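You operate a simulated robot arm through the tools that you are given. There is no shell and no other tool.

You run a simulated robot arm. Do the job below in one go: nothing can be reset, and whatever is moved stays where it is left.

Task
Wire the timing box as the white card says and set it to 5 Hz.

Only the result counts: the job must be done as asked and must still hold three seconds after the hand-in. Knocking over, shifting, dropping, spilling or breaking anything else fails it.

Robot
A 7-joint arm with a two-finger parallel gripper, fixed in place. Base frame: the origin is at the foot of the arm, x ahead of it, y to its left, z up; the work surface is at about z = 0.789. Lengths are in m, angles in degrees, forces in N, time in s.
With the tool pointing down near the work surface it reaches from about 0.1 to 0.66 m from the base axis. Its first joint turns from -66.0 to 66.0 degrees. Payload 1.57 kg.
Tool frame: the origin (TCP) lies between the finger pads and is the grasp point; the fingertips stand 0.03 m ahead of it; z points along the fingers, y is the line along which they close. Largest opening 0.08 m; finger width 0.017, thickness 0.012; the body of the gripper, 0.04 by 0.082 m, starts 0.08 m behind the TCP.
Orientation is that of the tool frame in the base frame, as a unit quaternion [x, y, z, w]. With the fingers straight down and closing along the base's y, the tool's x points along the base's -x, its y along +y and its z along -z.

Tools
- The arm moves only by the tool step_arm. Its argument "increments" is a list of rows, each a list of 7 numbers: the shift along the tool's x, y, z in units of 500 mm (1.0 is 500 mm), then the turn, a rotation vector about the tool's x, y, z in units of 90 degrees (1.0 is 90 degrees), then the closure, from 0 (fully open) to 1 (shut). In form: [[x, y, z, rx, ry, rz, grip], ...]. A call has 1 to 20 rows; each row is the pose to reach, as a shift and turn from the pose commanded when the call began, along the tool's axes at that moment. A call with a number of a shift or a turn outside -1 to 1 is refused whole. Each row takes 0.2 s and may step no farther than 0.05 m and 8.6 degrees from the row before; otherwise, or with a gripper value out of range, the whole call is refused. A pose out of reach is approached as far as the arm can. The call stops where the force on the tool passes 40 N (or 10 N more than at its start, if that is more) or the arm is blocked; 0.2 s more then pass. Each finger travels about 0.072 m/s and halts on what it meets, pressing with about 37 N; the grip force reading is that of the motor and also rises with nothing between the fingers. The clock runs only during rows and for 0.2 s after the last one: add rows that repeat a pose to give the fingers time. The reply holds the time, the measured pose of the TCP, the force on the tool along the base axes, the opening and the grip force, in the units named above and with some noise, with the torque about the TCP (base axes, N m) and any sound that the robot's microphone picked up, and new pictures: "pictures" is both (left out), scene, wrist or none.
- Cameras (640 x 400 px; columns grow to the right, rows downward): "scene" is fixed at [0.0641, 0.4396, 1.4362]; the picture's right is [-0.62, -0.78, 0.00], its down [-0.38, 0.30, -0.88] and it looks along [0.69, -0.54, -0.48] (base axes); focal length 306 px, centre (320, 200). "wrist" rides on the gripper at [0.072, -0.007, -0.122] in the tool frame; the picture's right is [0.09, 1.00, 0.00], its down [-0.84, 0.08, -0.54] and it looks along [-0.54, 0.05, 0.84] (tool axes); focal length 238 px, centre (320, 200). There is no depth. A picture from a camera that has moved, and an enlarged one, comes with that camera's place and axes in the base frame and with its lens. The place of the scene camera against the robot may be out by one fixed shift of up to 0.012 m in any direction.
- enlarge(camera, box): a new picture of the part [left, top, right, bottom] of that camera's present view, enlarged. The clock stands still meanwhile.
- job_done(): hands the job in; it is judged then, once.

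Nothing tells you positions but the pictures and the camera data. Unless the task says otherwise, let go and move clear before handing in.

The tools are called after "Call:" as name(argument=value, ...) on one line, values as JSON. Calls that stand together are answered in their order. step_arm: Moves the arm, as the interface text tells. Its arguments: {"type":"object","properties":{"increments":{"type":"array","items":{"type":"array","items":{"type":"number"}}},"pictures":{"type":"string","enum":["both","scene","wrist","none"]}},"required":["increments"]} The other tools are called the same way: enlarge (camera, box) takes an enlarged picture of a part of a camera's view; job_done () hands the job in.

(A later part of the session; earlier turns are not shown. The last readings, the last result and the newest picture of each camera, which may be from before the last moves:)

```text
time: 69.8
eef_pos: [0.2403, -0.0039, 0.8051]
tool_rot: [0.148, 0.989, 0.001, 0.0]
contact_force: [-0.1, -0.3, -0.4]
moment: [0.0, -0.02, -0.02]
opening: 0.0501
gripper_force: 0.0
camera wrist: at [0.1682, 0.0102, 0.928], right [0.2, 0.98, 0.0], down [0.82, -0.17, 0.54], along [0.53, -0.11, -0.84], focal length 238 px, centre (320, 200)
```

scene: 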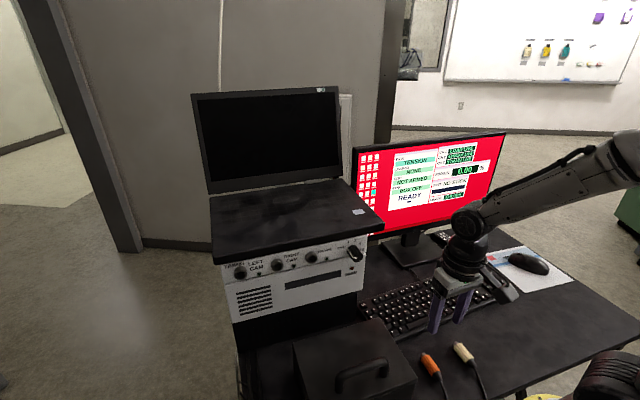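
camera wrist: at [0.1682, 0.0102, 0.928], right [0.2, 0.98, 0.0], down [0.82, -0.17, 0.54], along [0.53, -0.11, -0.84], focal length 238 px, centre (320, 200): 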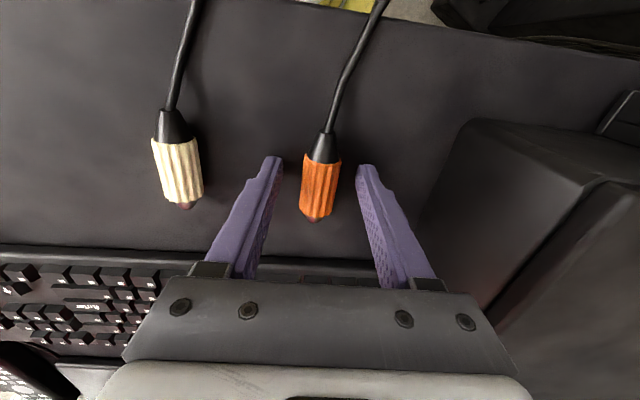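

Both fingers straddle the orange plug. I close on it.

Call:
step_arm(increments=[[0, 0, 0, 0, 0, 0, 1], [0, 0, 0, 0, 0, 0, 1], [0, 0, 0, 0, 0, 0, 1], [0, 0, 0, 0, 0, 0, 1]], pictures="wrist")

Call:
enlarge(camera="wrist", box=[260, 120, 380, 240])

```text
time: 70.8
eef_pos: [0.2409, -0.0026, 0.8055]
tool_rot: [0.147, 0.989, 0.0, -0.001]
contact_force: [-0.3, 0.1, -0.6]
moment: [-0.02, -0.01, -0.01]
opening: 0.022
gripper_force: 34.8
camera wrist: at [0.1681, 0.0102, 0.9284], right [0.2, 0.98, 0.0], down [0.82, -0.17, 0.54], along [0.53, -0.11, -0.84], focal length 238 px, centre (320, 200)
```

wrist: 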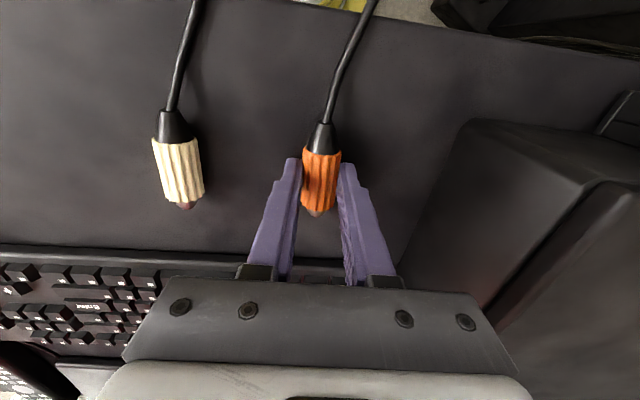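

```text
3.33 times, centred on (320, 180) of wrist
camera zoom: at [0.1681, 0.0102, 0.9284], right [0.2, 0.98, 0.0], down [0.82, -0.17, 0.54], along [0.53, -0.11, -0.84], focal length 794 px, centre (320, 267)
```

zoom: 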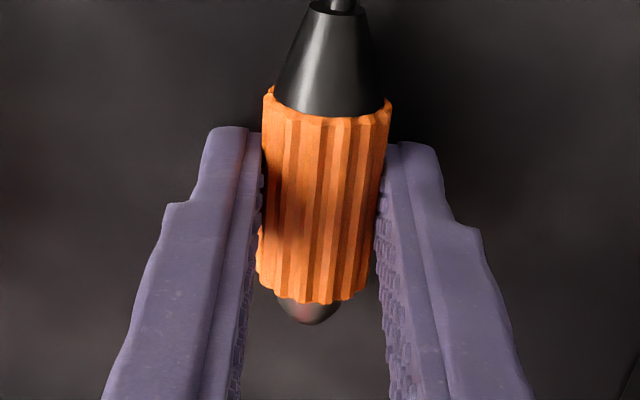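

The orange plug is well gripped at its full diameter, centred. I lift it and carry it to 15 mm in front of the RIGHT socket.

Call:
step_arm(increments=[[0, 0, -0.05, 0, 0, 0, 1], [0, 0, -0.13, 0, 0, 0, 1], [0, 0, -0.22, 0, 0, 0, 1], [0, 0, -0.31, 0, 0, 0, 1], [0, 0, -0.4, 0, 0, 0, 1], [0, 0, -0.4908, 0, 0, 0, 1], [-0.0374, 0.082, -0.4908, 0, 0, 0.0017, 1], [-0.0747, 0.1639, -0.4908, 0, 0, 0.0035, 1], [-0.1121, 0.2459, -0.4908, 0, 0, 0.0052, 1], [-0.1494, 0.3278, -0.4908, 0, 0, 0.007, 1], [-0.1868, 0.4098, -0.4908, 0, 0, 0.0087, 1], [-0.2241, 0.4917, -0.4808, 0, 0, 0.0105, 1], [-0.2615, 0.5737, -0.4708, 0, 0, 0.0122, 1]])

Call:
enlarge(camera="wrist", box=[260, 140, 380, 250])

Call:
enlarge(camera="scene", box=[220, 240, 320, 310])

```text
time: 73.6
eef_pos: [0.4509, 0.2326, 1.0423]
tool_rot: [0.158, 0.987, 0.0, 0.0]
contact_force: [1.2, -1.0, -0.4]
moment: [0.03, 0.0, 0.03]
opening: 0.022
gripper_force: 35.1
camera wrist: at [0.3789, 0.247, 1.1651], right [0.22, 0.98, 0.0], down [0.82, -0.19, 0.54], along [0.53, -0.12, -0.84], focal length 238 px, centre (320, 200)
```

scene: 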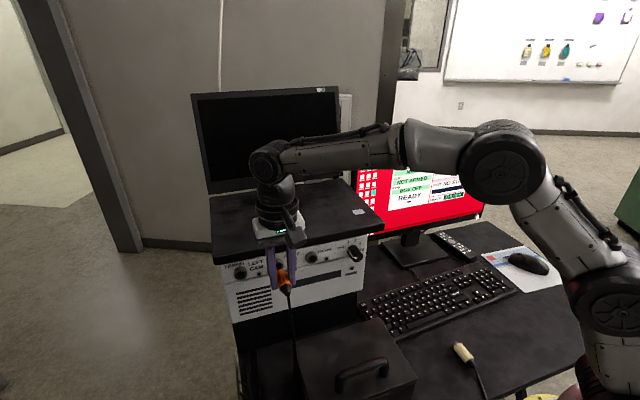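
wrist: 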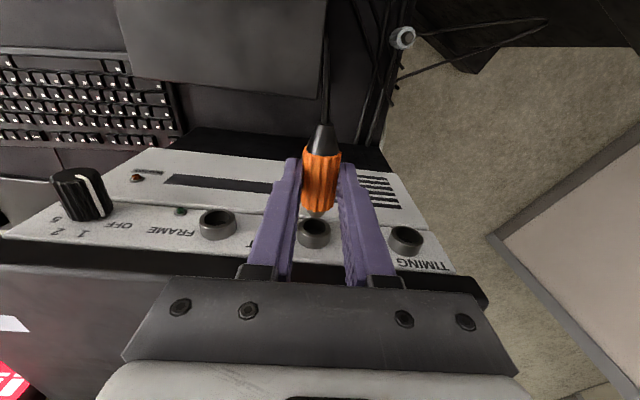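

```text
3.64 times, centred on (320, 195) of wrist
camera zoom: at [0.3789, 0.247, 1.1651], right [0.22, 0.98, 0.0], down [0.82, -0.19, 0.54], along [0.53, -0.12, -0.84], focal length 867 px, centre (320, 218)
```

zoom: 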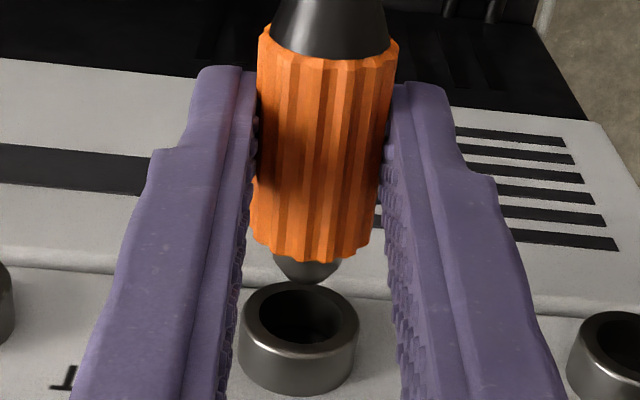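

```text
5.71 times, centred on (270, 275) of scene
camera zoom: at [0.064, 0.4395, 1.4362], right [-0.62, -0.78, 0.0], down [-0.38, 0.3, -0.88], along [0.69, -0.54, -0.48], focal length 1748 px, centre (606, -229)
```

zoom: 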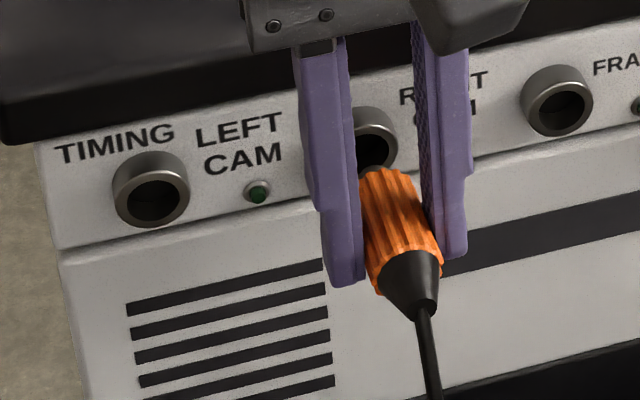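

The orange plug is in line with the RIGHT socket within half a millimetre. I shift 0.4 mm right and advance 18 mm so the nose goes into the mouth of the hole.

Call:
step_arm(increments=[[-0.012, -0.0008, 0, 0, 0, 0, 1], [-0.024, -0.0008, 0, 0, 0, 0, 1], [-0.036, -0.0008, 0, 0, 0, 0, 1]], pictures="none")

Call:
enlarge(camera="wrist", box=[275, 150, 365, 240])

```text
time: 74.4
eef_pos: [0.4669, 0.2242, 1.0411]
tool_rot: [0.157, 0.988, 0.0, -0.001]
contact_force: [0.5, -0.5, 0.2]
moment: [0.0, 0.0, -0.04]
opening: 0.022
gripper_force: 34.7
```

```text
4.44 times, centred on (320, 195) of wrist
camera zoom: at [0.3953, 0.2409, 1.1647], right [0.22, 0.98, 0.0], down [0.82, -0.19, 0.54], along [0.53, -0.12, -0.84], focal length 1059 px, centre (320, 222)
```

zoom: 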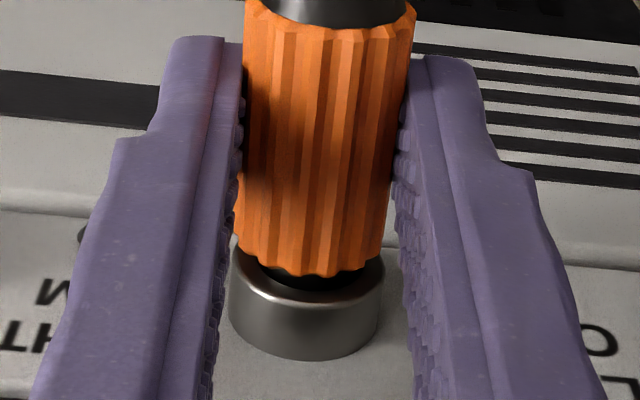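

The nose is about 7 mm in with no force. Now I press in 1.5 mm steps, reading the forces.

Call:
step_arm(increments=[[-0.0015, 0, 0, 0, 0, 0, 1], [-0.003, 0, 0, 0, 0, 0, 1]], pictures="none")

```text
time: 75.0
eef_pos: [0.4685, 0.2253, 1.0419]
tool_rot: [0.157, 0.988, 0.001, -0.001]
contact_force: [-4.8, 2.0, 2.0]
moment: [0.04, 0.0, -0.05]
opening: 0.022
gripper_force: 34.9
```

Call:
step_arm(increments=[[-0.0015, 0.0001, -0.0004, 0, 0, 0, 1], [-0.003, 0.0001, -0.0004, 0, 0, 0, 1]], pictures="none")

```text
time: 75.6
eef_pos: [0.4669, 0.2245, 1.0411]
tool_rot: [0.156, 0.988, 0.001, -0.002]
contact_force: [-16.5, 2.4, 4.0]
moment: [0.03, 0.1, -0.06]
opening: 0.0219
gripper_force: 34.8
```

Call:
step_arm(increments=[[0, -0.0006, -0.0008, 0, 0, 0, 1], [-0.0015, -0.0006, -0.0008, 0, 0, 0, 1], [-0.003, -0.0006, -0.0008, 0, 0, 0, 1]], pictures="none")

Call:
enlarge(camera="wrist", box=[275, 150, 365, 240])

```text
time: 76.4
eef_pos: [0.4701, 0.2247, 1.0411]
tool_rot: [0.157, 0.988, 0.0, -0.003]
contact_force: [-24.2, 8.4, 1.3]
moment: [0.19, 0.33, -0.03]
opening: 0.0219
gripper_force: 34.4
```

```text
4.44 times, centred on (320, 195) of wrist
camera zoom: at [0.3978, 0.2402, 1.1649], right [0.22, 0.98, 0.0], down [0.82, -0.19, 0.54], along [0.52, -0.12, -0.84], focal length 1059 px, centre (320, 222)
```

zoom: 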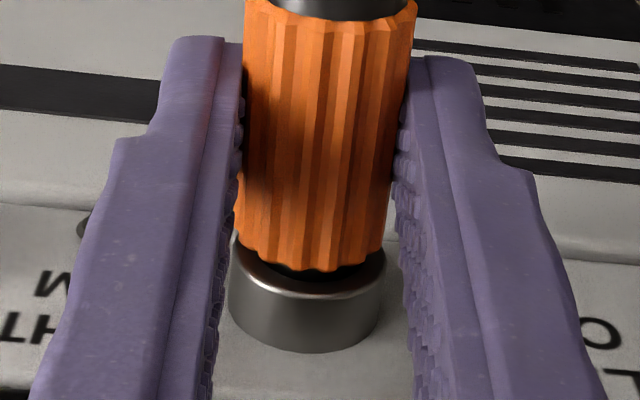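

Side forces are now near zero, but the plug stays about 4 mm short at 25 N. On the first socket it slid in once I lowered it about half a millimetre, so I'll ease off 2 mm, lower 0.5 mm, and press again.

Call:
step_arm(increments=[[0.004, 0, 0, 0, 0, 0, 1], [0.004, 0, 0.001, 0, 0, 0, 1], [0.002, 0, 0.001, 0, 0, 0, 1]], pictures="none")

```text
time: 77.2
eef_pos: [0.4696, 0.225, 1.0421]
tool_rot: [0.157, 0.988, 0.0, -0.002]
contact_force: [-16.6, 8.8, -2.9]
moment: [0.24, 0.35, 0.09]
opening: 0.0218
gripper_force: 34.8
```

Call:
step_arm(increments=[[0, 0.0006, 0.001, 0, 0, 0, 1], [0, 0.0006, 0.002, 0, 0, 0, 1]], pictures="none")

```text
time: 77.8
eef_pos: [0.4691, 0.2248, 1.0418]
tool_rot: [0.157, 0.988, 0.001, 0.0]
contact_force: [-19.2, 6.8, 2.0]
moment: [0.18, 0.35, 0.02]
opening: 0.0221
gripper_force: 34.8
```

The side forces behave like friction of the nose pressing on a flat bottom, so I want to see what is inside an empty socket. I'll zoom in hard on the LEFT and FRAME sockets.

Call:
enlarge(camera="scene", box=[230, 260, 252, 282])

Call:
enlarge(camera="scene", box=[300, 245, 325, 270])

Call:
enlarge(camera="wrist", box=[190, 190, 240, 240])

Call:
enlarge(camera="scene", box=[265, 250, 315, 300])

```text
16.00 times, centred on (241, 271) of scene
camera zoom: at [0.0635, 0.4397, 1.4361], right [-0.62, -0.78, 0.0], down [-0.38, 0.3, -0.88], along [0.69, -0.54, -0.48], focal length 4894 px, centre (1584, -936)
```

zoom: 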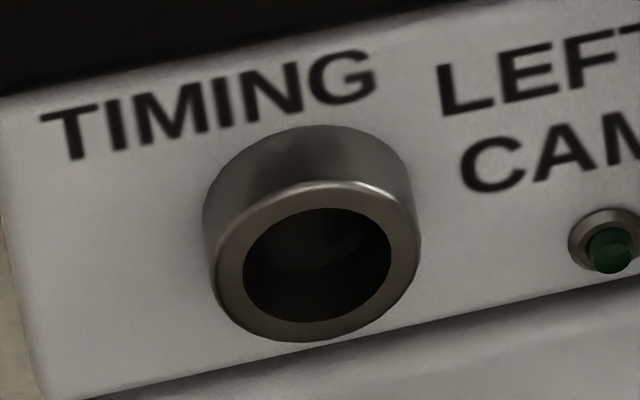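

```text
16.00 times, centred on (312, 258) of scene
camera zoom: at [0.0635, 0.4397, 1.4361], right [-0.62, -0.78, 0.0], down [-0.38, 0.3, -0.88], along [0.69, -0.54, -0.48], focal length 4894 px, centre (440, -720)
```

zoom: 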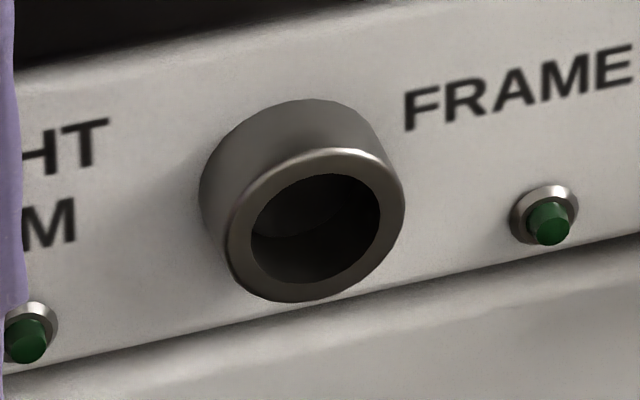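

```text
8.00 times, centred on (215, 215) of wrist
camera zoom: at [0.3974, 0.2402, 1.1645], right [0.22, 0.98, 0.0], down [0.82, -0.19, 0.54], along [0.53, -0.12, -0.84], focal length 1907 px, centre (1160, 80)
```

zoom: 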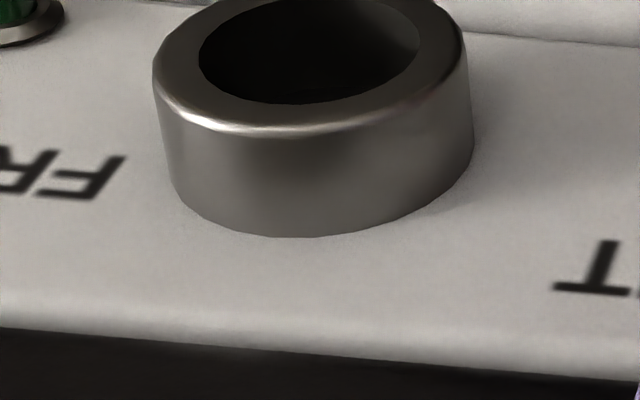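

```text
8.00 times, centred on (290, 275) of scene
camera zoom: at [0.0635, 0.4397, 1.4361], right [-0.62, -0.78, 0.0], down [-0.38, 0.3, -0.88], along [0.69, -0.54, -0.48], focal length 2447 px, centre (560, -400)
```

zoom: 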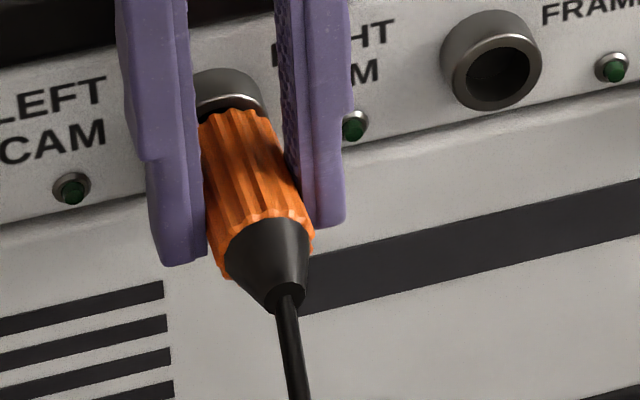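

Call:
step_arm(increments=[[0.004, 0, -0.0008, 0, 0, 0, 1], [0.0045, 0, -0.0008, 0, 0, 0, 1]], pictures="none")

```text
time: 78.4
eef_pos: [0.4699, 0.2247, 1.0415]
tool_rot: [0.158, 0.988, 0.001, 0.002]
contact_force: [-2.6, 4.7, 0.3]
moment: [0.17, 0.18, 0.02]
opening: 0.0219
gripper_force: 34.5
```

Call:
step_arm(increments=[[0, 0.0008, 0, 0, 0, 0, 1], [0, 0.0008, 0, 0, 0, 0, 1]], pictures="none")

```text
time: 79.0
eef_pos: [0.4678, 0.2244, 1.0418]
tool_rot: [0.157, 0.988, 0.002, 0.001]
contact_force: [3.8, -0.6, 1.7]
moment: [0.11, 0.06, -0.02]
opening: 0.0219
gripper_force: 35.0
```

The pull is forward again (+3.8 N): it seems to have engaged. This time I follow it forward at once.

Call:
step_arm(increments=[[-0.002, 0, 0, 0, 0, 0, 1], [-0.004, 0, 0, 0, 0, 0, 1]], pictures="none")

Call:
enlarge(camera="wrist", box=[275, 150, 365, 240])

Call:
enlarge(camera="scene", box=[265, 250, 315, 300])

```text
time: 79.6
eef_pos: [0.469, 0.2251, 1.0415]
tool_rot: [0.157, 0.988, 0.0, -0.001]
contact_force: [-7.2, -3.2, 6.5]
moment: [-0.01, 0.05, -0.07]
opening: 0.022
gripper_force: 35.0
```

```text
4.44 times, centred on (320, 195) of wrist
camera zoom: at [0.3976, 0.2403, 1.1646], right [0.22, 0.98, 0.0], down [0.82, -0.19, 0.54], along [0.53, -0.12, -0.84], focal length 1059 px, centre (320, 222)
```

zoom: 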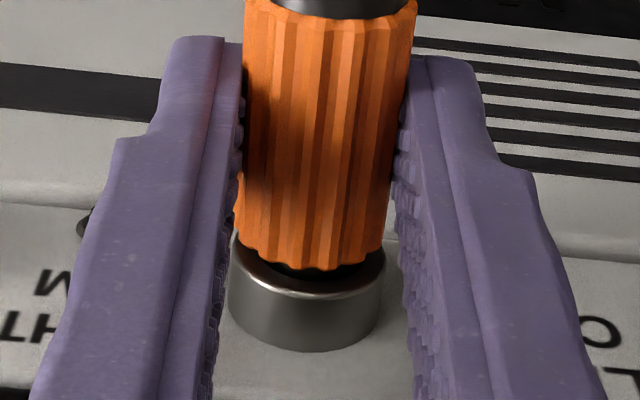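

```text
8.00 times, centred on (290, 275) of scene
camera zoom: at [0.0637, 0.4394, 1.4362], right [-0.62, -0.78, 0.0], down [-0.38, 0.3, -0.88], along [0.69, -0.54, -0.48], focal length 2447 px, centre (560, -400)
```

zoom: 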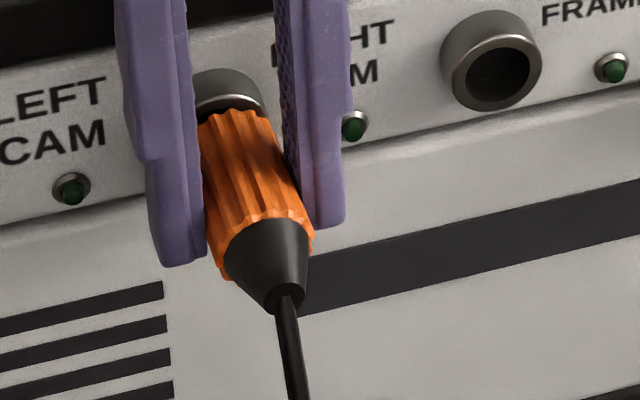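

Still about 4 mm short. The nose seems to wedge in a tapered seat, so alignment under load matters: the side forces now ask for 0.4 mm right and 0.5 mm up. I apply that and press firmly.

Call:
step_arm(increments=[[0, -0.0008, -0.001, 0, 0, 0, 1], [-0.002, -0.0008, -0.001, 0, 0, 0, 1], [-0.004, -0.0008, -0.001, 0, 0, 0, 1]], pictures="none")

```text
time: 80.4
eef_pos: [0.4689, 0.2247, 1.0409]
tool_rot: [0.156, 0.988, 0.001, -0.003]
contact_force: [-23.1, 2.0, 7.8]
moment: [0.05, 0.21, -0.09]
opening: 0.0217
gripper_force: 34.9
```

Call:
step_arm(increments=[[0.002, -0.0005, -0.0008, 0, 0, 0, 1], [0.002, -0.001, -0.0016, 0, 0, 0, 1], [0, -0.001, -0.0016, 0, 0, 0, 1]], pictures="none")

```text
time: 81.2
eef_pos: [0.469, 0.2245, 1.041]
tool_rot: [0.156, 0.988, 0.001, -0.004]
contact_force: [-23.6, 9.1, 0.8]
moment: [0.21, 0.31, -0.01]
opening: 0.0218
gripper_force: 34.5
```

Call:
enlarge(camera="wrist", box=[275, 150, 365, 240])

Call:
enlarge(camera="scene", box=[270, 250, 310, 290])

```text
4.44 times, centred on (320, 195) of wrist
camera zoom: at [0.3987, 0.24, 1.1649], right [0.22, 0.98, 0.0], down [0.82, -0.19, 0.54], along [0.52, -0.12, -0.84], focal length 1059 px, centre (320, 222)
```

zoom: 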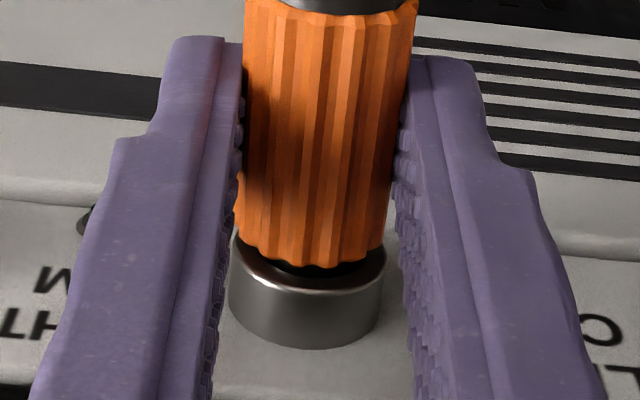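

```text
10.00 times, centred on (290, 270) of scene
camera zoom: at [0.0634, 0.4398, 1.4361], right [-0.62, -0.78, 0.0], down [-0.38, 0.3, -0.88], along [0.69, -0.54, -0.48], focal length 3059 px, centre (620, -500)
```

zoom: 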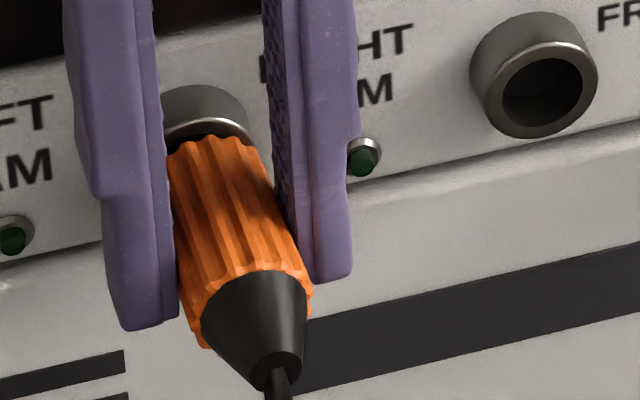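

Still 4 mm short. On the first socket it went fully in after I relieved the pressure, set it lower, and then pushed; I repeat that sequence: ease back 3 mm, lower 1.4 mm, then push.

Call:
step_arm(increments=[[0.006, 0, 0, 0, 0, 0, 1], [0.007, 0, 0.0014, 0, 0, 0, 1], [0.007, 0, 0.0028, 0, 0, 0, 1]], pictures="none")

```text
time: 82.0
eef_pos: [0.4691, 0.2234, 1.0421]
tool_rot: [0.158, 0.987, 0.0, 0.002]
contact_force: [1.4, 8.6, -5.3]
moment: [0.28, 0.27, 0.13]
opening: 0.022
gripper_force: 34.7
```

Call:
step_arm(increments=[[0, 0.001, 0.0005, 0, 0, 0, 1], [0, 0.0018, 0.001, 0, 0, 0, 1]], pictures="none")

```text
time: 82.6
eef_pos: [0.4702, 0.224, 1.0406]
tool_rot: [0.157, 0.988, 0.001, 0.002]
contact_force: [4.4, -0.3, 0.8]
moment: [0.1, 0.04, -0.02]
opening: 0.022
gripper_force: 34.5
```

Now the plug is centred (side forces about 1 N) and being held by the socket. I push forward from here.

Call:
step_arm(increments=[[-0.003, 0, 0, 0, 0, 0, 1], [-0.006, 0, 0, 0, 0, 0, 1]], pictures="none")

```text
time: 83.2
eef_pos: [0.4696, 0.2263, 1.0411]
tool_rot: [0.156, 0.988, 0.001, -0.001]
contact_force: [-15.7, -2.0, 9.1]
moment: [0.03, 0.09, -0.11]
opening: 0.0219
gripper_force: 34.6
```

Under load the nose jams at about 7 mm depth, which points to a small angular error: several measurements put the box's facing at about -19.7°, while I've been inserting at -18.1°. I'll draw the plug back out, correct the yaw, and re-insert.

Call:
step_arm(increments=[[0.008, 0, 0, 0, 0, 0, 1], [0.016, 0, 0, 0, 0, 0, 1], [0.024, 0, 0, 0, 0, 0, 1], [0.032, 0, 0, 0, 0, 0, 1], [0.032, 0, 0, 0, 0, 0.0089, 1], [0.032, 0, 0, 0, 0, 0.0178, 1]], pictures="none")

Call:
enlarge(camera="wrist", box=[260, 140, 380, 250])

Call:
enlarge(camera="wrist", box=[40, 100, 600, 300])

```text
time: 84.6
eef_pos: [0.4565, 0.2303, 1.0398]
tool_rot: [0.17, 0.985, 0.0, -0.001]
contact_force: [0.2, -0.1, -0.3]
moment: [0.01, -0.03, -0.02]
opening: 0.0218
gripper_force: 34.9
heard: pop
```

```text
3.64 times, centred on (320, 195) of wrist
camera zoom: at [0.385, 0.2471, 1.1632], right [0.25, 0.97, 0.0], down [0.81, -0.21, 0.54], along [0.52, -0.13, -0.84], focal length 867 px, centre (320, 218)
```

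zoom: 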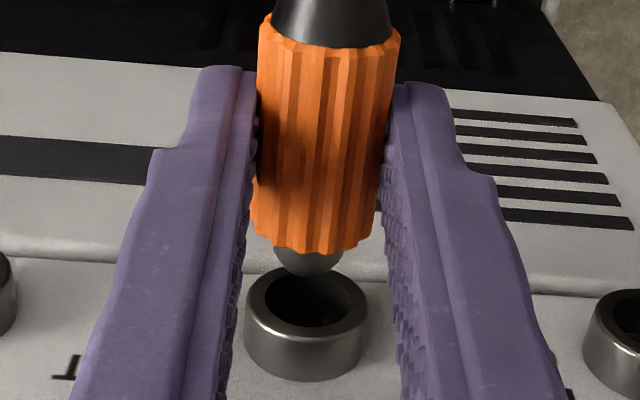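

```text
1.14 times, centred on (320, 200) of wrist
camera zoom: at [0.385, 0.2471, 1.1632], right [0.25, 0.97, 0.0], down [0.81, -0.21, 0.54], along [0.52, -0.13, -0.84], focal length 272 px, centre (320, 200)
```

zoom: 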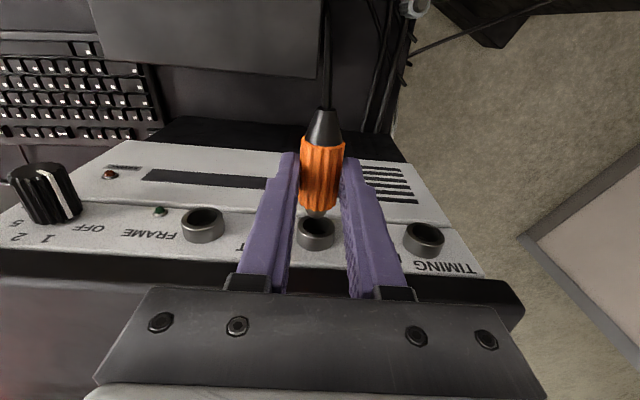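

Another "pop" on withdrawal: so the plug had in fact latched in its socket at that depth, and the stiffness I felt was the latch itself. So I'll re-insert until the first firm resistance, relax, and simply release. Aligning: 0.7 mm left, 0.6 mm up, then forward 12 mm.

Call:
step_arm(increments=[[0, 0.0014, -0.0012, 0, 0, 0, 1], [-0.012, 0.0014, -0.0012, 0, 0, 0, 1], [-0.024, 0.0014, -0.0012, 0, 0, 0, 1]], pictures="none")

Call:
enlarge(camera="wrist", box=[275, 150, 365, 240])

```text
time: 85.4
eef_pos: [0.4678, 0.2262, 1.0409]
tool_rot: [0.171, 0.985, 0.001, -0.002]
contact_force: [-0.5, -0.3, 0.3]
moment: [-0.01, -0.03, 0.0]
opening: 0.0221
gripper_force: 34.3
```

```text
4.44 times, centred on (320, 195) of wrist
camera zoom: at [0.3967, 0.2436, 1.1639], right [0.25, 0.97, 0.0], down [0.81, -0.21, 0.54], along [0.52, -0.13, -0.84], focal length 1059 px, centre (320, 222)
```

zoom: 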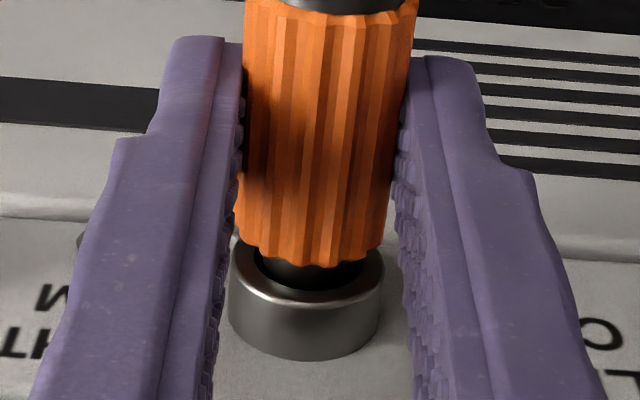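

Well centred, about 6 mm short and no force. I push 2 mm.

Call:
step_arm(increments=[[-0.002, 0, 0, 0, 0, 0, 1], [-0.004, 0, 0, 0, 0, 0, 1]], pictures="none")

```text
time: 86.0
eef_pos: [0.4706, 0.2247, 1.0414]
tool_rot: [0.172, 0.985, 0.001, -0.001]
contact_force: [-0.4, -0.1, -0.3]
moment: [0.01, 0.03, 0.01]
opening: 0.0216
gripper_force: 35.1
```

Call:
step_arm(increments=[[-0.0015, 0, 0, 0, 0, 0, 1], [-0.003, 0, 0, 0, 0, 0, 1]], pictures="none")

```text
time: 86.6
eef_pos: [0.4698, 0.2253, 1.0419]
tool_rot: [0.17, 0.986, 0.0, -0.002]
contact_force: [-9.5, 0.1, 1.7]
moment: [0.03, 0.03, -0.07]
opening: 0.0216
gripper_force: 35.4
```

Firm resistance (9 N) begins here. I test the latch by easing back 2.2 mm and checking for a holding pull.

Call:
step_arm(increments=[[0.0022, -0.0002, 0, 0, 0, 0, 1], [0.0044, -0.0004, 0, 0, 0, 0, 1]], pictures="none")

```text
time: 87.2
eef_pos: [0.4694, 0.2263, 1.0399]
tool_rot: [0.171, 0.985, 0.001, 0.002]
contact_force: [2.0, 0.8, -2.6]
moment: [0.04, 0.06, 0.02]
opening: 0.022
gripper_force: 34.3
```

The socket holds the plug (slight pull, side forces near zero): it is latched. I now open the fingers gently.

Call:
step_arm(increments=[[0, 0.0002, 0.0004, 0, 0, 0, 1], [0, 0.0002, 0.0004, 0, 0, 0, 0.75], [0, 0.0002, 0.0004, 0, 0, 0, 0.7], [0, 0.0002, 0.0004, 0, 0, 0, 0.6], [0, 0.0002, 0.0004, 0, 0, 0, 0.5], [0, 0.0002, 0.0004, 0, 0, 0, 0.5]])

Call:
enlarge(camera="wrist", box=[250, 140, 390, 250])

Call:
enlarge(camera="scene", box=[250, 240, 330, 310])

```text
time: 88.6
eef_pos: [0.4681, 0.2267, 1.0408]
tool_rot: [0.171, 0.985, 0.0, -0.001]
contact_force: [-0.8, 0.5, -0.7]
moment: [0.02, 0.0, 0.01]
opening: 0.0402
gripper_force: 0.0
camera wrist: at [0.3976, 0.2432, 1.1639], right [0.25, 0.97, 0.0], down [0.81, -0.21, 0.54], along [0.52, -0.13, -0.84], focal length 238 px, centre (320, 200)
```

scene: 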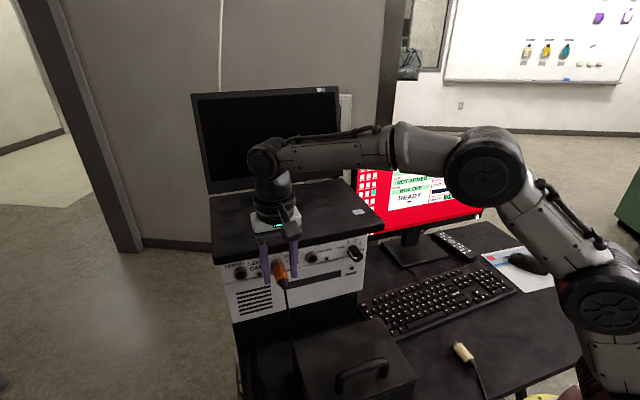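
wrist: 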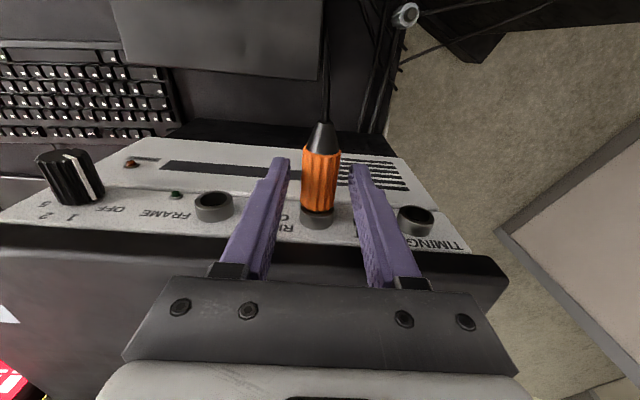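

```text
3.64 times, centred on (320, 195) of wrist
camera zoom: at [0.3976, 0.2432, 1.1639], right [0.25, 0.97, 0.0], down [0.81, -0.21, 0.54], along [0.52, -0.13, -0.84], focal length 867 px, centre (320, 218)
```

zoom: 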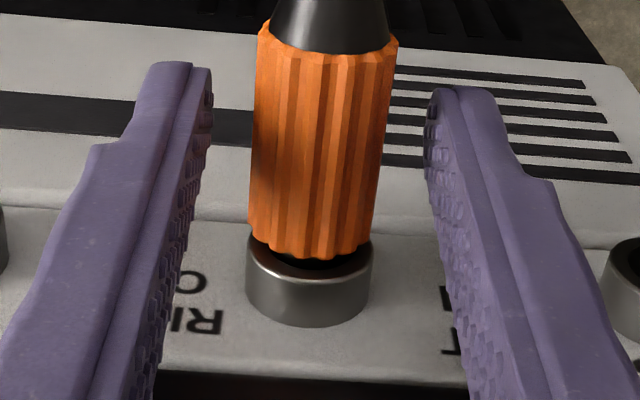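

```text
5.71 times, centred on (290, 275) of scene
camera zoom: at [0.0641, 0.4396, 1.4362], right [-0.62, -0.78, 0.0], down [-0.38, 0.3, -0.88], along [0.69, -0.54, -0.48], focal length 1748 px, centre (491, -229)
```

zoom: 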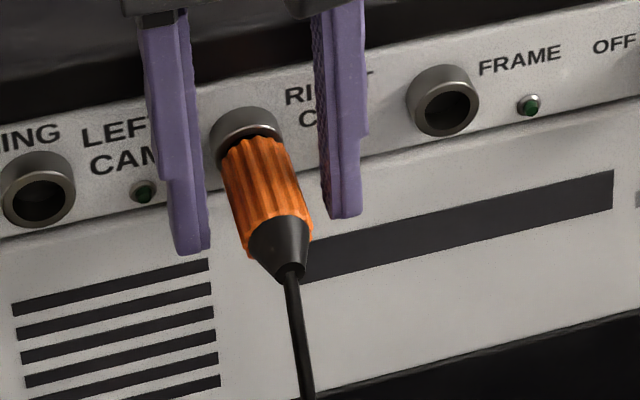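

The orange plug stays in the RIGHT socket on its own. Now I back straight out and go for the cream plug at about (0.217, -0.092).

Call:
step_arm(increments=[[0.05, 0, 0, 0, 0, 0, 0.5], [0.1, 0, 0, 0, 0, 0, 0.5], [0.15, 0, 0, 0, 0, 0, 0.45], [0.2, 0, -0.02, 0, 0, 0, 0.375], [0.207, -0.0856, -0.02, 0, 0, 0, 0.375], [0.2139, -0.1712, -0.02, 0, 0, 0, 0.375], [0.2209, -0.2567, -0.02, 0, 0, 0, 0.375], [0.2278, -0.3423, -0.02, 0, 0, 0, 0.375], [0.2348, -0.4279, -0.02, 0, 0, 0, 0.375], [0.2417, -0.5135, -0.02, 0, 0, 0, 0.375], [0.2487, -0.599, -0.02, 0, 0, 0, 0.375], [0.2556, -0.6846, -0.02, 0, 0, 0, 0.375], [0.2626, -0.7702, -0.02, 0, 0, 0, 0.375], [0.2626, -0.7702, 0.05, 0, 0, 0, 0.375], [0.2626, -0.7702, 0.12, 0, 0, 0, 0.375], [0.2626, -0.7702, 0.1816, 0, 0, 0, 0.375]])

Call:
enlarge(camera="wrist", box=[240, 40, 400, 180])

Call:
enlarge(camera="scene", box=[220, 230, 380, 330])

```text
time: 92.0
eef_pos: [0.2161, -0.092, 0.9491]
tool_rot: [0.171, 0.985, 0.001, 0.0]
contact_force: [0.2, -0.2, -0.2]
moment: [-0.01, 0.0, 0.02]
opening: 0.05
gripper_force: 0.1
camera wrist: at [0.1453, -0.0754, 1.0731], right [0.25, 0.97, 0.0], down [0.81, -0.21, 0.54], along [0.53, -0.13, -0.84], focal length 238 px, centre (320, 200)
```

scene: 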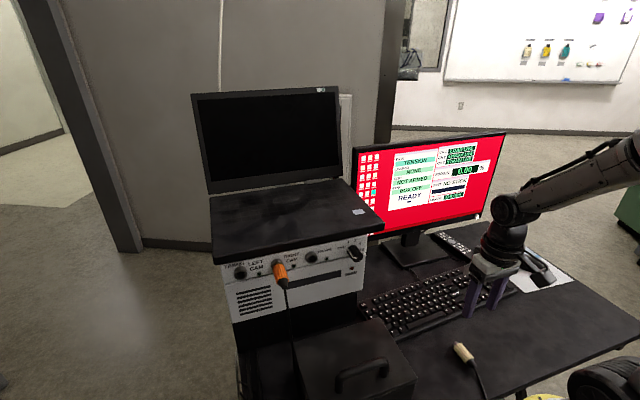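
wrist: 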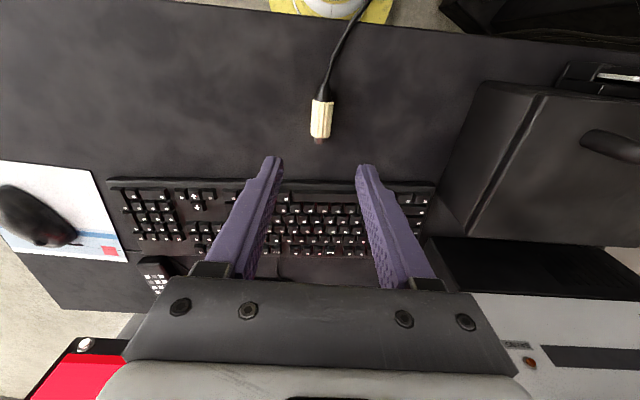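

```text
2.86 times, centred on (320, 110) of wrist
camera zoom: at [0.1453, -0.0754, 1.0731], right [0.25, 0.97, 0.0], down [0.81, -0.21, 0.54], along [0.53, -0.13, -0.84], focal length 681 px, centre (320, 457)
```

zoom: 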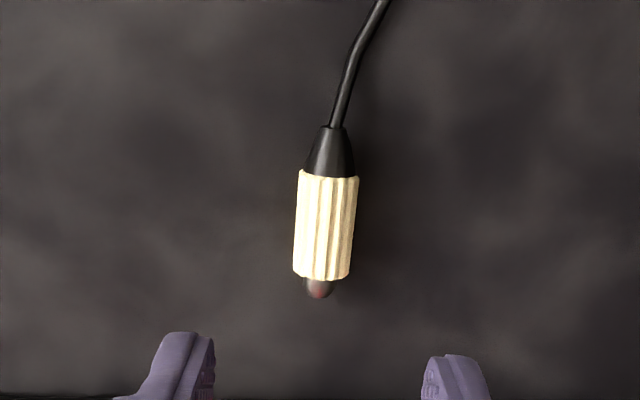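

```text
4.00 times, centred on (300, 280) of scene
camera zoom: at [0.0641, 0.4396, 1.4362], right [-0.62, -0.78, 0.0], down [-0.38, 0.3, -0.88], along [0.69, -0.54, -0.48], focal length 1224 px, centre (400, -120)
```

zoom: 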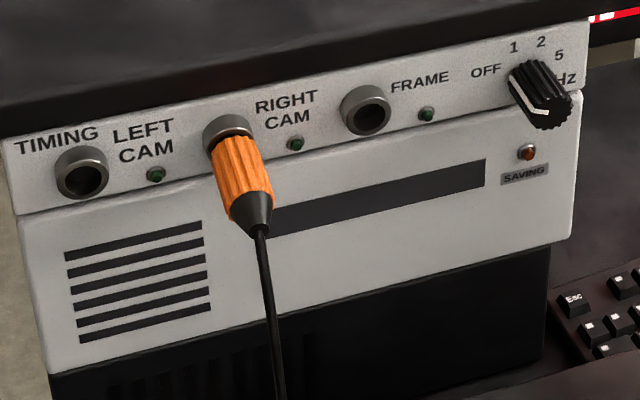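

Orange holds. The cream plug is centred under the gripper; I lower and grip it.

Call:
step_arm(increments=[[0, 0.0026, 0.08, 0, 0, 0, 0.375], [0, 0.0026, 0.16, 0, 0, 0, 0.375], [0, 0.0026, 0.24, 0, 0, 0, 0.375], [0, 0.0026, 0.2872, 0, 0, 0, 0.375], [0, 0.0026, 0.2872, 0, 0, 0, 0.7], [0, 0.0026, 0.2872, 0, 0, 0, 1], [0, 0.0026, 0.2872, 0, 0, 0, 1], [0, 0.0026, 0.2872, 0, 0, 0, 1]], pictures="wrist")

Call:
enlarge(camera="wrist", box=[260, 120, 380, 240])

```text
time: 93.8
eef_pos: [0.2173, -0.0913, 0.8059]
tool_rot: [0.17, 0.985, 0.001, -0.001]
contact_force: [-0.4, -0.5, 0.0]
moment: [0.02, 0.0, 0.02]
opening: 0.022
gripper_force: 34.8
camera wrist: at [0.1456, -0.074, 0.9292], right [0.25, 0.97, 0.0], down [0.81, -0.21, 0.54], along [0.52, -0.13, -0.84], focal length 238 px, centre (320, 200)
```

wrist: 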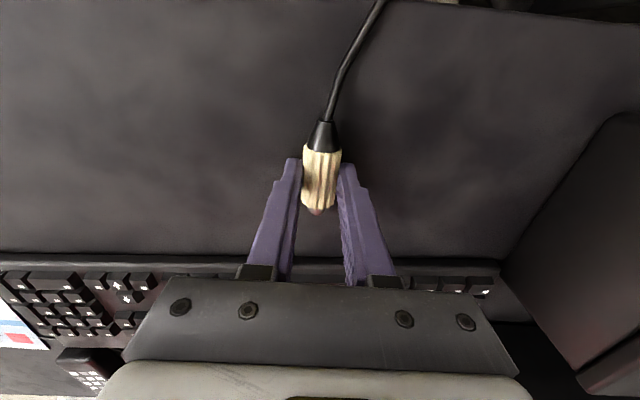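

```text
3.33 times, centred on (320, 180) of wrist
camera zoom: at [0.1456, -0.074, 0.9292], right [0.25, 0.97, 0.0], down [0.81, -0.21, 0.54], along [0.52, -0.13, -0.84], focal length 794 px, centre (320, 267)
```

zoom: 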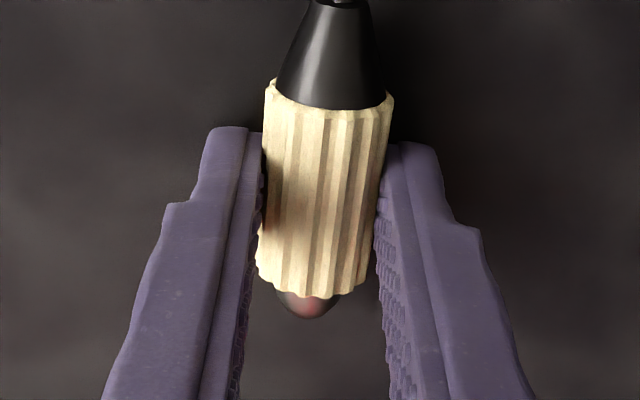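

The cream plug is well gripped. I lift it and carry it to about 15 mm in front of the FRAME socket.

Call:
step_arm(increments=[[0, 0, -0.05, 0, 0, 0, 1], [0, 0, -0.13, 0, 0, 0, 1], [0, 0, -0.22, 0, 0, 0, 1], [0, 0, -0.31, 0, 0, 0, 1], [0, 0, -0.4, 0, 0, 0, 1], [0, 0, -0.4896, 0, 0, 0, 1], [-0.0307, 0.0894, -0.4896, 0, 0, 0, 1], [-0.0615, 0.1787, -0.4896, 0, 0, 0, 1], [-0.0922, 0.2681, -0.4896, 0, 0, 0, 1], [-0.123, 0.3575, -0.4896, 0, 0, 0, 1], [-0.1537, 0.4469, -0.4896, 0, 0, 0, 1], [-0.1845, 0.5362, -0.4796, 0, 0, 0, 1], [-0.2152, 0.6256, -0.4696, 0, 0, 0, 1]])

Call:
enlarge(camera="wrist", box=[260, 140, 380, 250])

Call:
enlarge(camera="scene", box=[240, 230, 360, 310])

```text
time: 96.6
eef_pos: [0.4222, 0.167, 1.0414]
tool_rot: [0.17, 0.985, 0.001, 0.0]
contact_force: [0.2, 0.4, -0.7]
moment: [-0.05, 0.01, 0.0]
opening: 0.0218
gripper_force: 35.2
camera wrist: at [0.3515, 0.1841, 1.1638], right [0.25, 0.97, 0.0], down [0.81, -0.21, 0.54], along [0.52, -0.13, -0.84], focal length 238 px, centre (320, 200)
```

scene: 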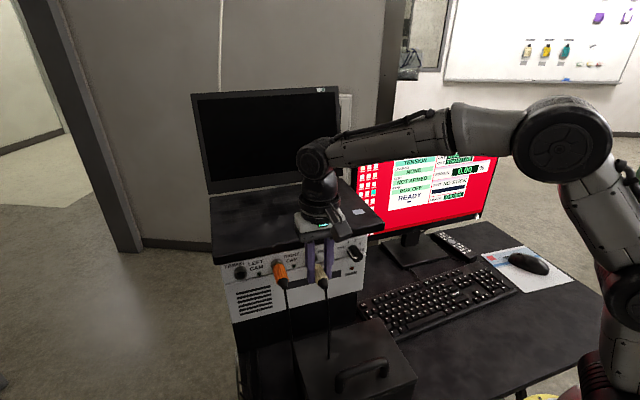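
wrist: 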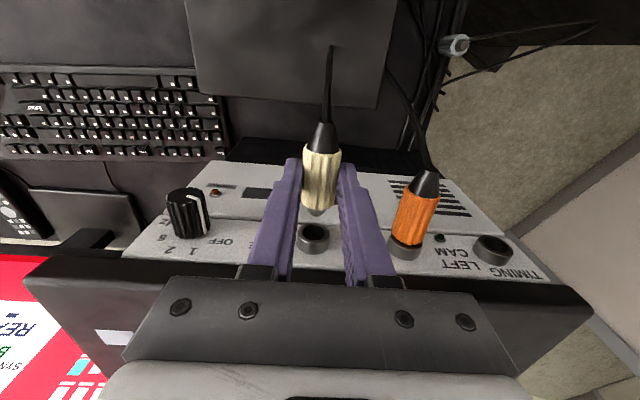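

```text
3.64 times, centred on (320, 195) of wrist
camera zoom: at [0.3515, 0.1841, 1.1638], right [0.25, 0.97, 0.0], down [0.81, -0.21, 0.54], along [0.52, -0.13, -0.84], focal length 867 px, centre (320, 218)
```

zoom: 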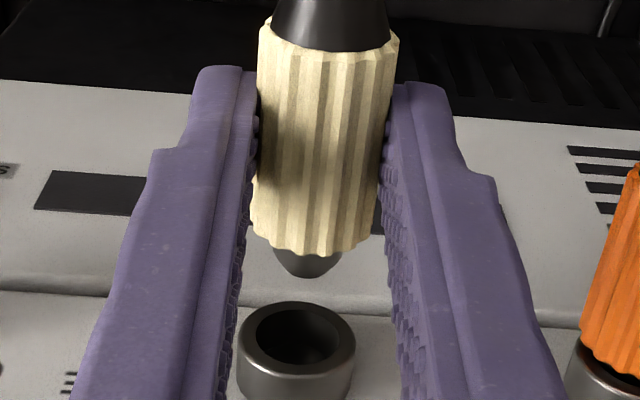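

```text
5.00 times, centred on (300, 270) of scene
camera zoom: at [0.0641, 0.4396, 1.4362], right [-0.62, -0.78, 0.0], down [-0.38, 0.3, -0.88], along [0.69, -0.54, -0.48], focal length 1529 px, centre (420, -150)
```

zoom: 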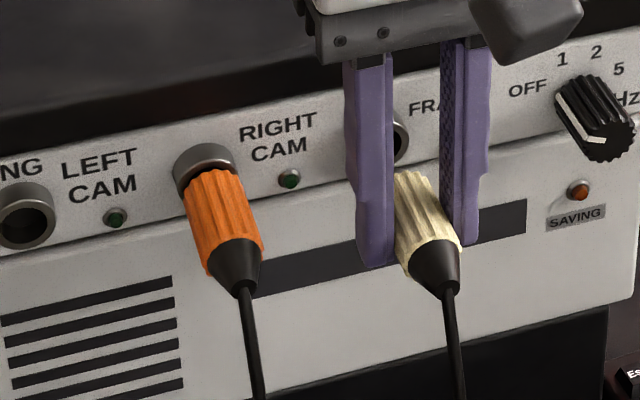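

Aligned within half a millimetre. I shift 0.4 mm right and advance 20 mm.

Call:
step_arm(increments=[[-0.014, -0.0008, 0, 0, 0, 0, 1], [-0.028, -0.0008, 0, 0, 0, 0, 1], [-0.04, -0.0008, 0, 0, 0, 0, 1]], pictures="none")

Call:
enlarge(camera="wrist", box=[275, 150, 365, 240])

```text
time: 97.4
eef_pos: [0.4424, 0.1591, 1.0414]
tool_rot: [0.172, 0.985, 0.0, 0.0]
contact_force: [-0.4, 0.3, -0.1]
moment: [0.01, -0.01, 0.01]
opening: 0.0219
gripper_force: 35.3
```

```text
4.44 times, centred on (320, 195) of wrist
camera zoom: at [0.3704, 0.1766, 1.164], right [0.25, 0.97, 0.0], down [0.81, -0.21, 0.54], along [0.52, -0.13, -0.84], focal length 1059 px, centre (320, 222)
```

zoom: 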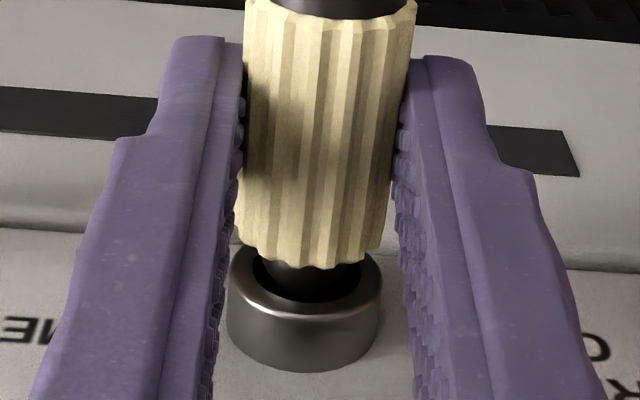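

Call:
step_arm(increments=[[-0.003, -0.0006, 0, 0, 0, 0, 1], [-0.006, -0.0006, 0, 0, 0, 0, 1]], pictures="none")

```text
time: 98.0
eef_pos: [0.4432, 0.157, 1.0412]
tool_rot: [0.171, 0.985, 0.0, -0.001]
contact_force: [0.8, 0.2, -0.3]
moment: [-0.01, 0.0, 0.02]
opening: 0.022
gripper_force: 34.8
```

Call:
step_arm(increments=[[-0.0015, 0, 0, 0, 0, 0, 1], [-0.003, 0, 0, 0, 0, 0, 1]], pictures="none")

```text
time: 98.6
eef_pos: [0.4455, 0.1578, 1.0415]
tool_rot: [0.17, 0.985, 0.0, -0.001]
contact_force: [-3.7, 0.5, 1.9]
moment: [-0.04, 0.01, -0.03]
opening: 0.0218
gripper_force: 35.1
```

Call:
step_arm(increments=[[-0.0012, 0, -0.0002, 0, 0, 0, 1], [-0.0024, 0, -0.0002, 0, 0, 0, 1]], pictures="none")

```text
time: 99.2
eef_pos: [0.4456, 0.1584, 1.041]
tool_rot: [0.17, 0.985, 0.001, -0.002]
contact_force: [-13.3, 4.2, 4.0]
moment: [0.01, 0.11, -0.02]
opening: 0.022
gripper_force: 35.0
```

Firm resistance at about the same depth as before. I ease back 2.5 mm to test whether it holds.

Call:
step_arm(increments=[[0.0025, 0, 0, 0, 0, 0, 1], [0.005, 0, 0, 0, 0, 0, 1]], pictures="none")

Call:
enlarge(camera="wrist", box=[275, 150, 365, 240])

```text
time: 99.8
eef_pos: [0.4457, 0.1579, 1.0403]
tool_rot: [0.171, 0.985, 0.0, 0.001]
contact_force: [-2.5, 0.4, 0.5]
moment: [-0.03, 0.1, 0.02]
opening: 0.0218
gripper_force: 34.5
```

```text
4.44 times, centred on (320, 195) of wrist
camera zoom: at [0.3733, 0.1753, 1.1636], right [0.25, 0.97, 0.0], down [0.81, -0.21, 0.54], along [0.53, -0.13, -0.84], focal length 1059 px, centre (320, 222)
```

zoom: 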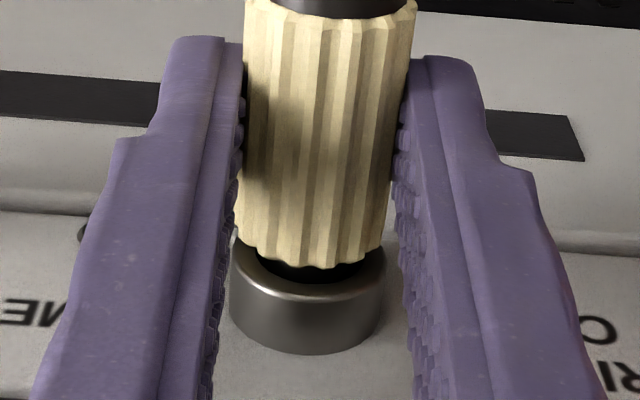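

Call:
step_arm(increments=[[0.0014, 0, 0, 0, 0, 0, 1], [0.0014, 0, 0, 0, 0, 0, 1]], pictures="none")

```text
time: 100.4
eef_pos: [0.4455, 0.1583, 1.0407]
tool_rot: [0.171, 0.985, 0.0, 0.001]
contact_force: [10.4, -4.1, -2.0]
moment: [-0.11, -0.04, 0.0]
opening: 0.0219
gripper_force: 34.8
```

The socket holds it strongly (+11 N): latched. I move forward 1.5 mm to unload it at once.

Call:
step_arm(increments=[[-0.003, 0, 0, 0, 0, 0, 1]], pictures="none")

```text
time: 100.8
eef_pos: [0.4435, 0.1582, 1.0407]
tool_rot: [0.172, 0.985, 0.0, -0.001]
contact_force: [2.1, -5.2, 2.4]
moment: [-0.18, -0.09, -0.04]
opening: 0.0221
gripper_force: 34.8
```

Call:
step_arm(increments=[[-0.001, -0.0008, -0.0004, 0, 0, 0, 1], [-0.001, -0.0008, -0.0004, 0, 0, 0, 1]], pictures="none")

Call:
enlarge(camera="wrist", box=[275, 150, 365, 240])

```text
time: 101.4
eef_pos: [0.4458, 0.1576, 1.0414]
tool_rot: [0.17, 0.985, 0.001, 0.0]
contact_force: [-2.0, -1.6, 2.8]
moment: [-0.15, 0.0, 0.0]
opening: 0.0218
gripper_force: 34.8
```

```text
4.44 times, centred on (320, 195) of wrist
camera zoom: at [0.3739, 0.1751, 1.164], right [0.25, 0.97, 0.0], down [0.82, -0.21, 0.54], along [0.52, -0.13, -0.84], focal length 1059 px, centre (320, 222)
```

zoom: 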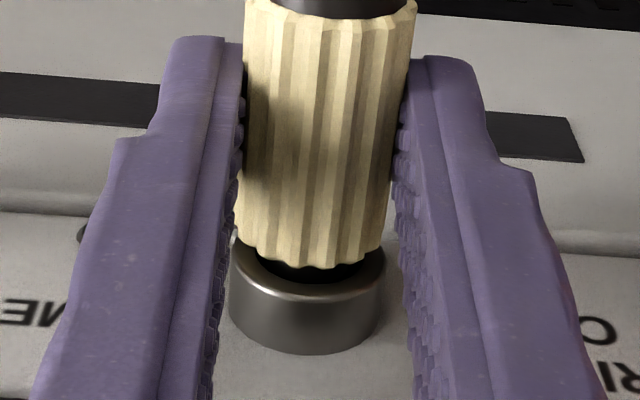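

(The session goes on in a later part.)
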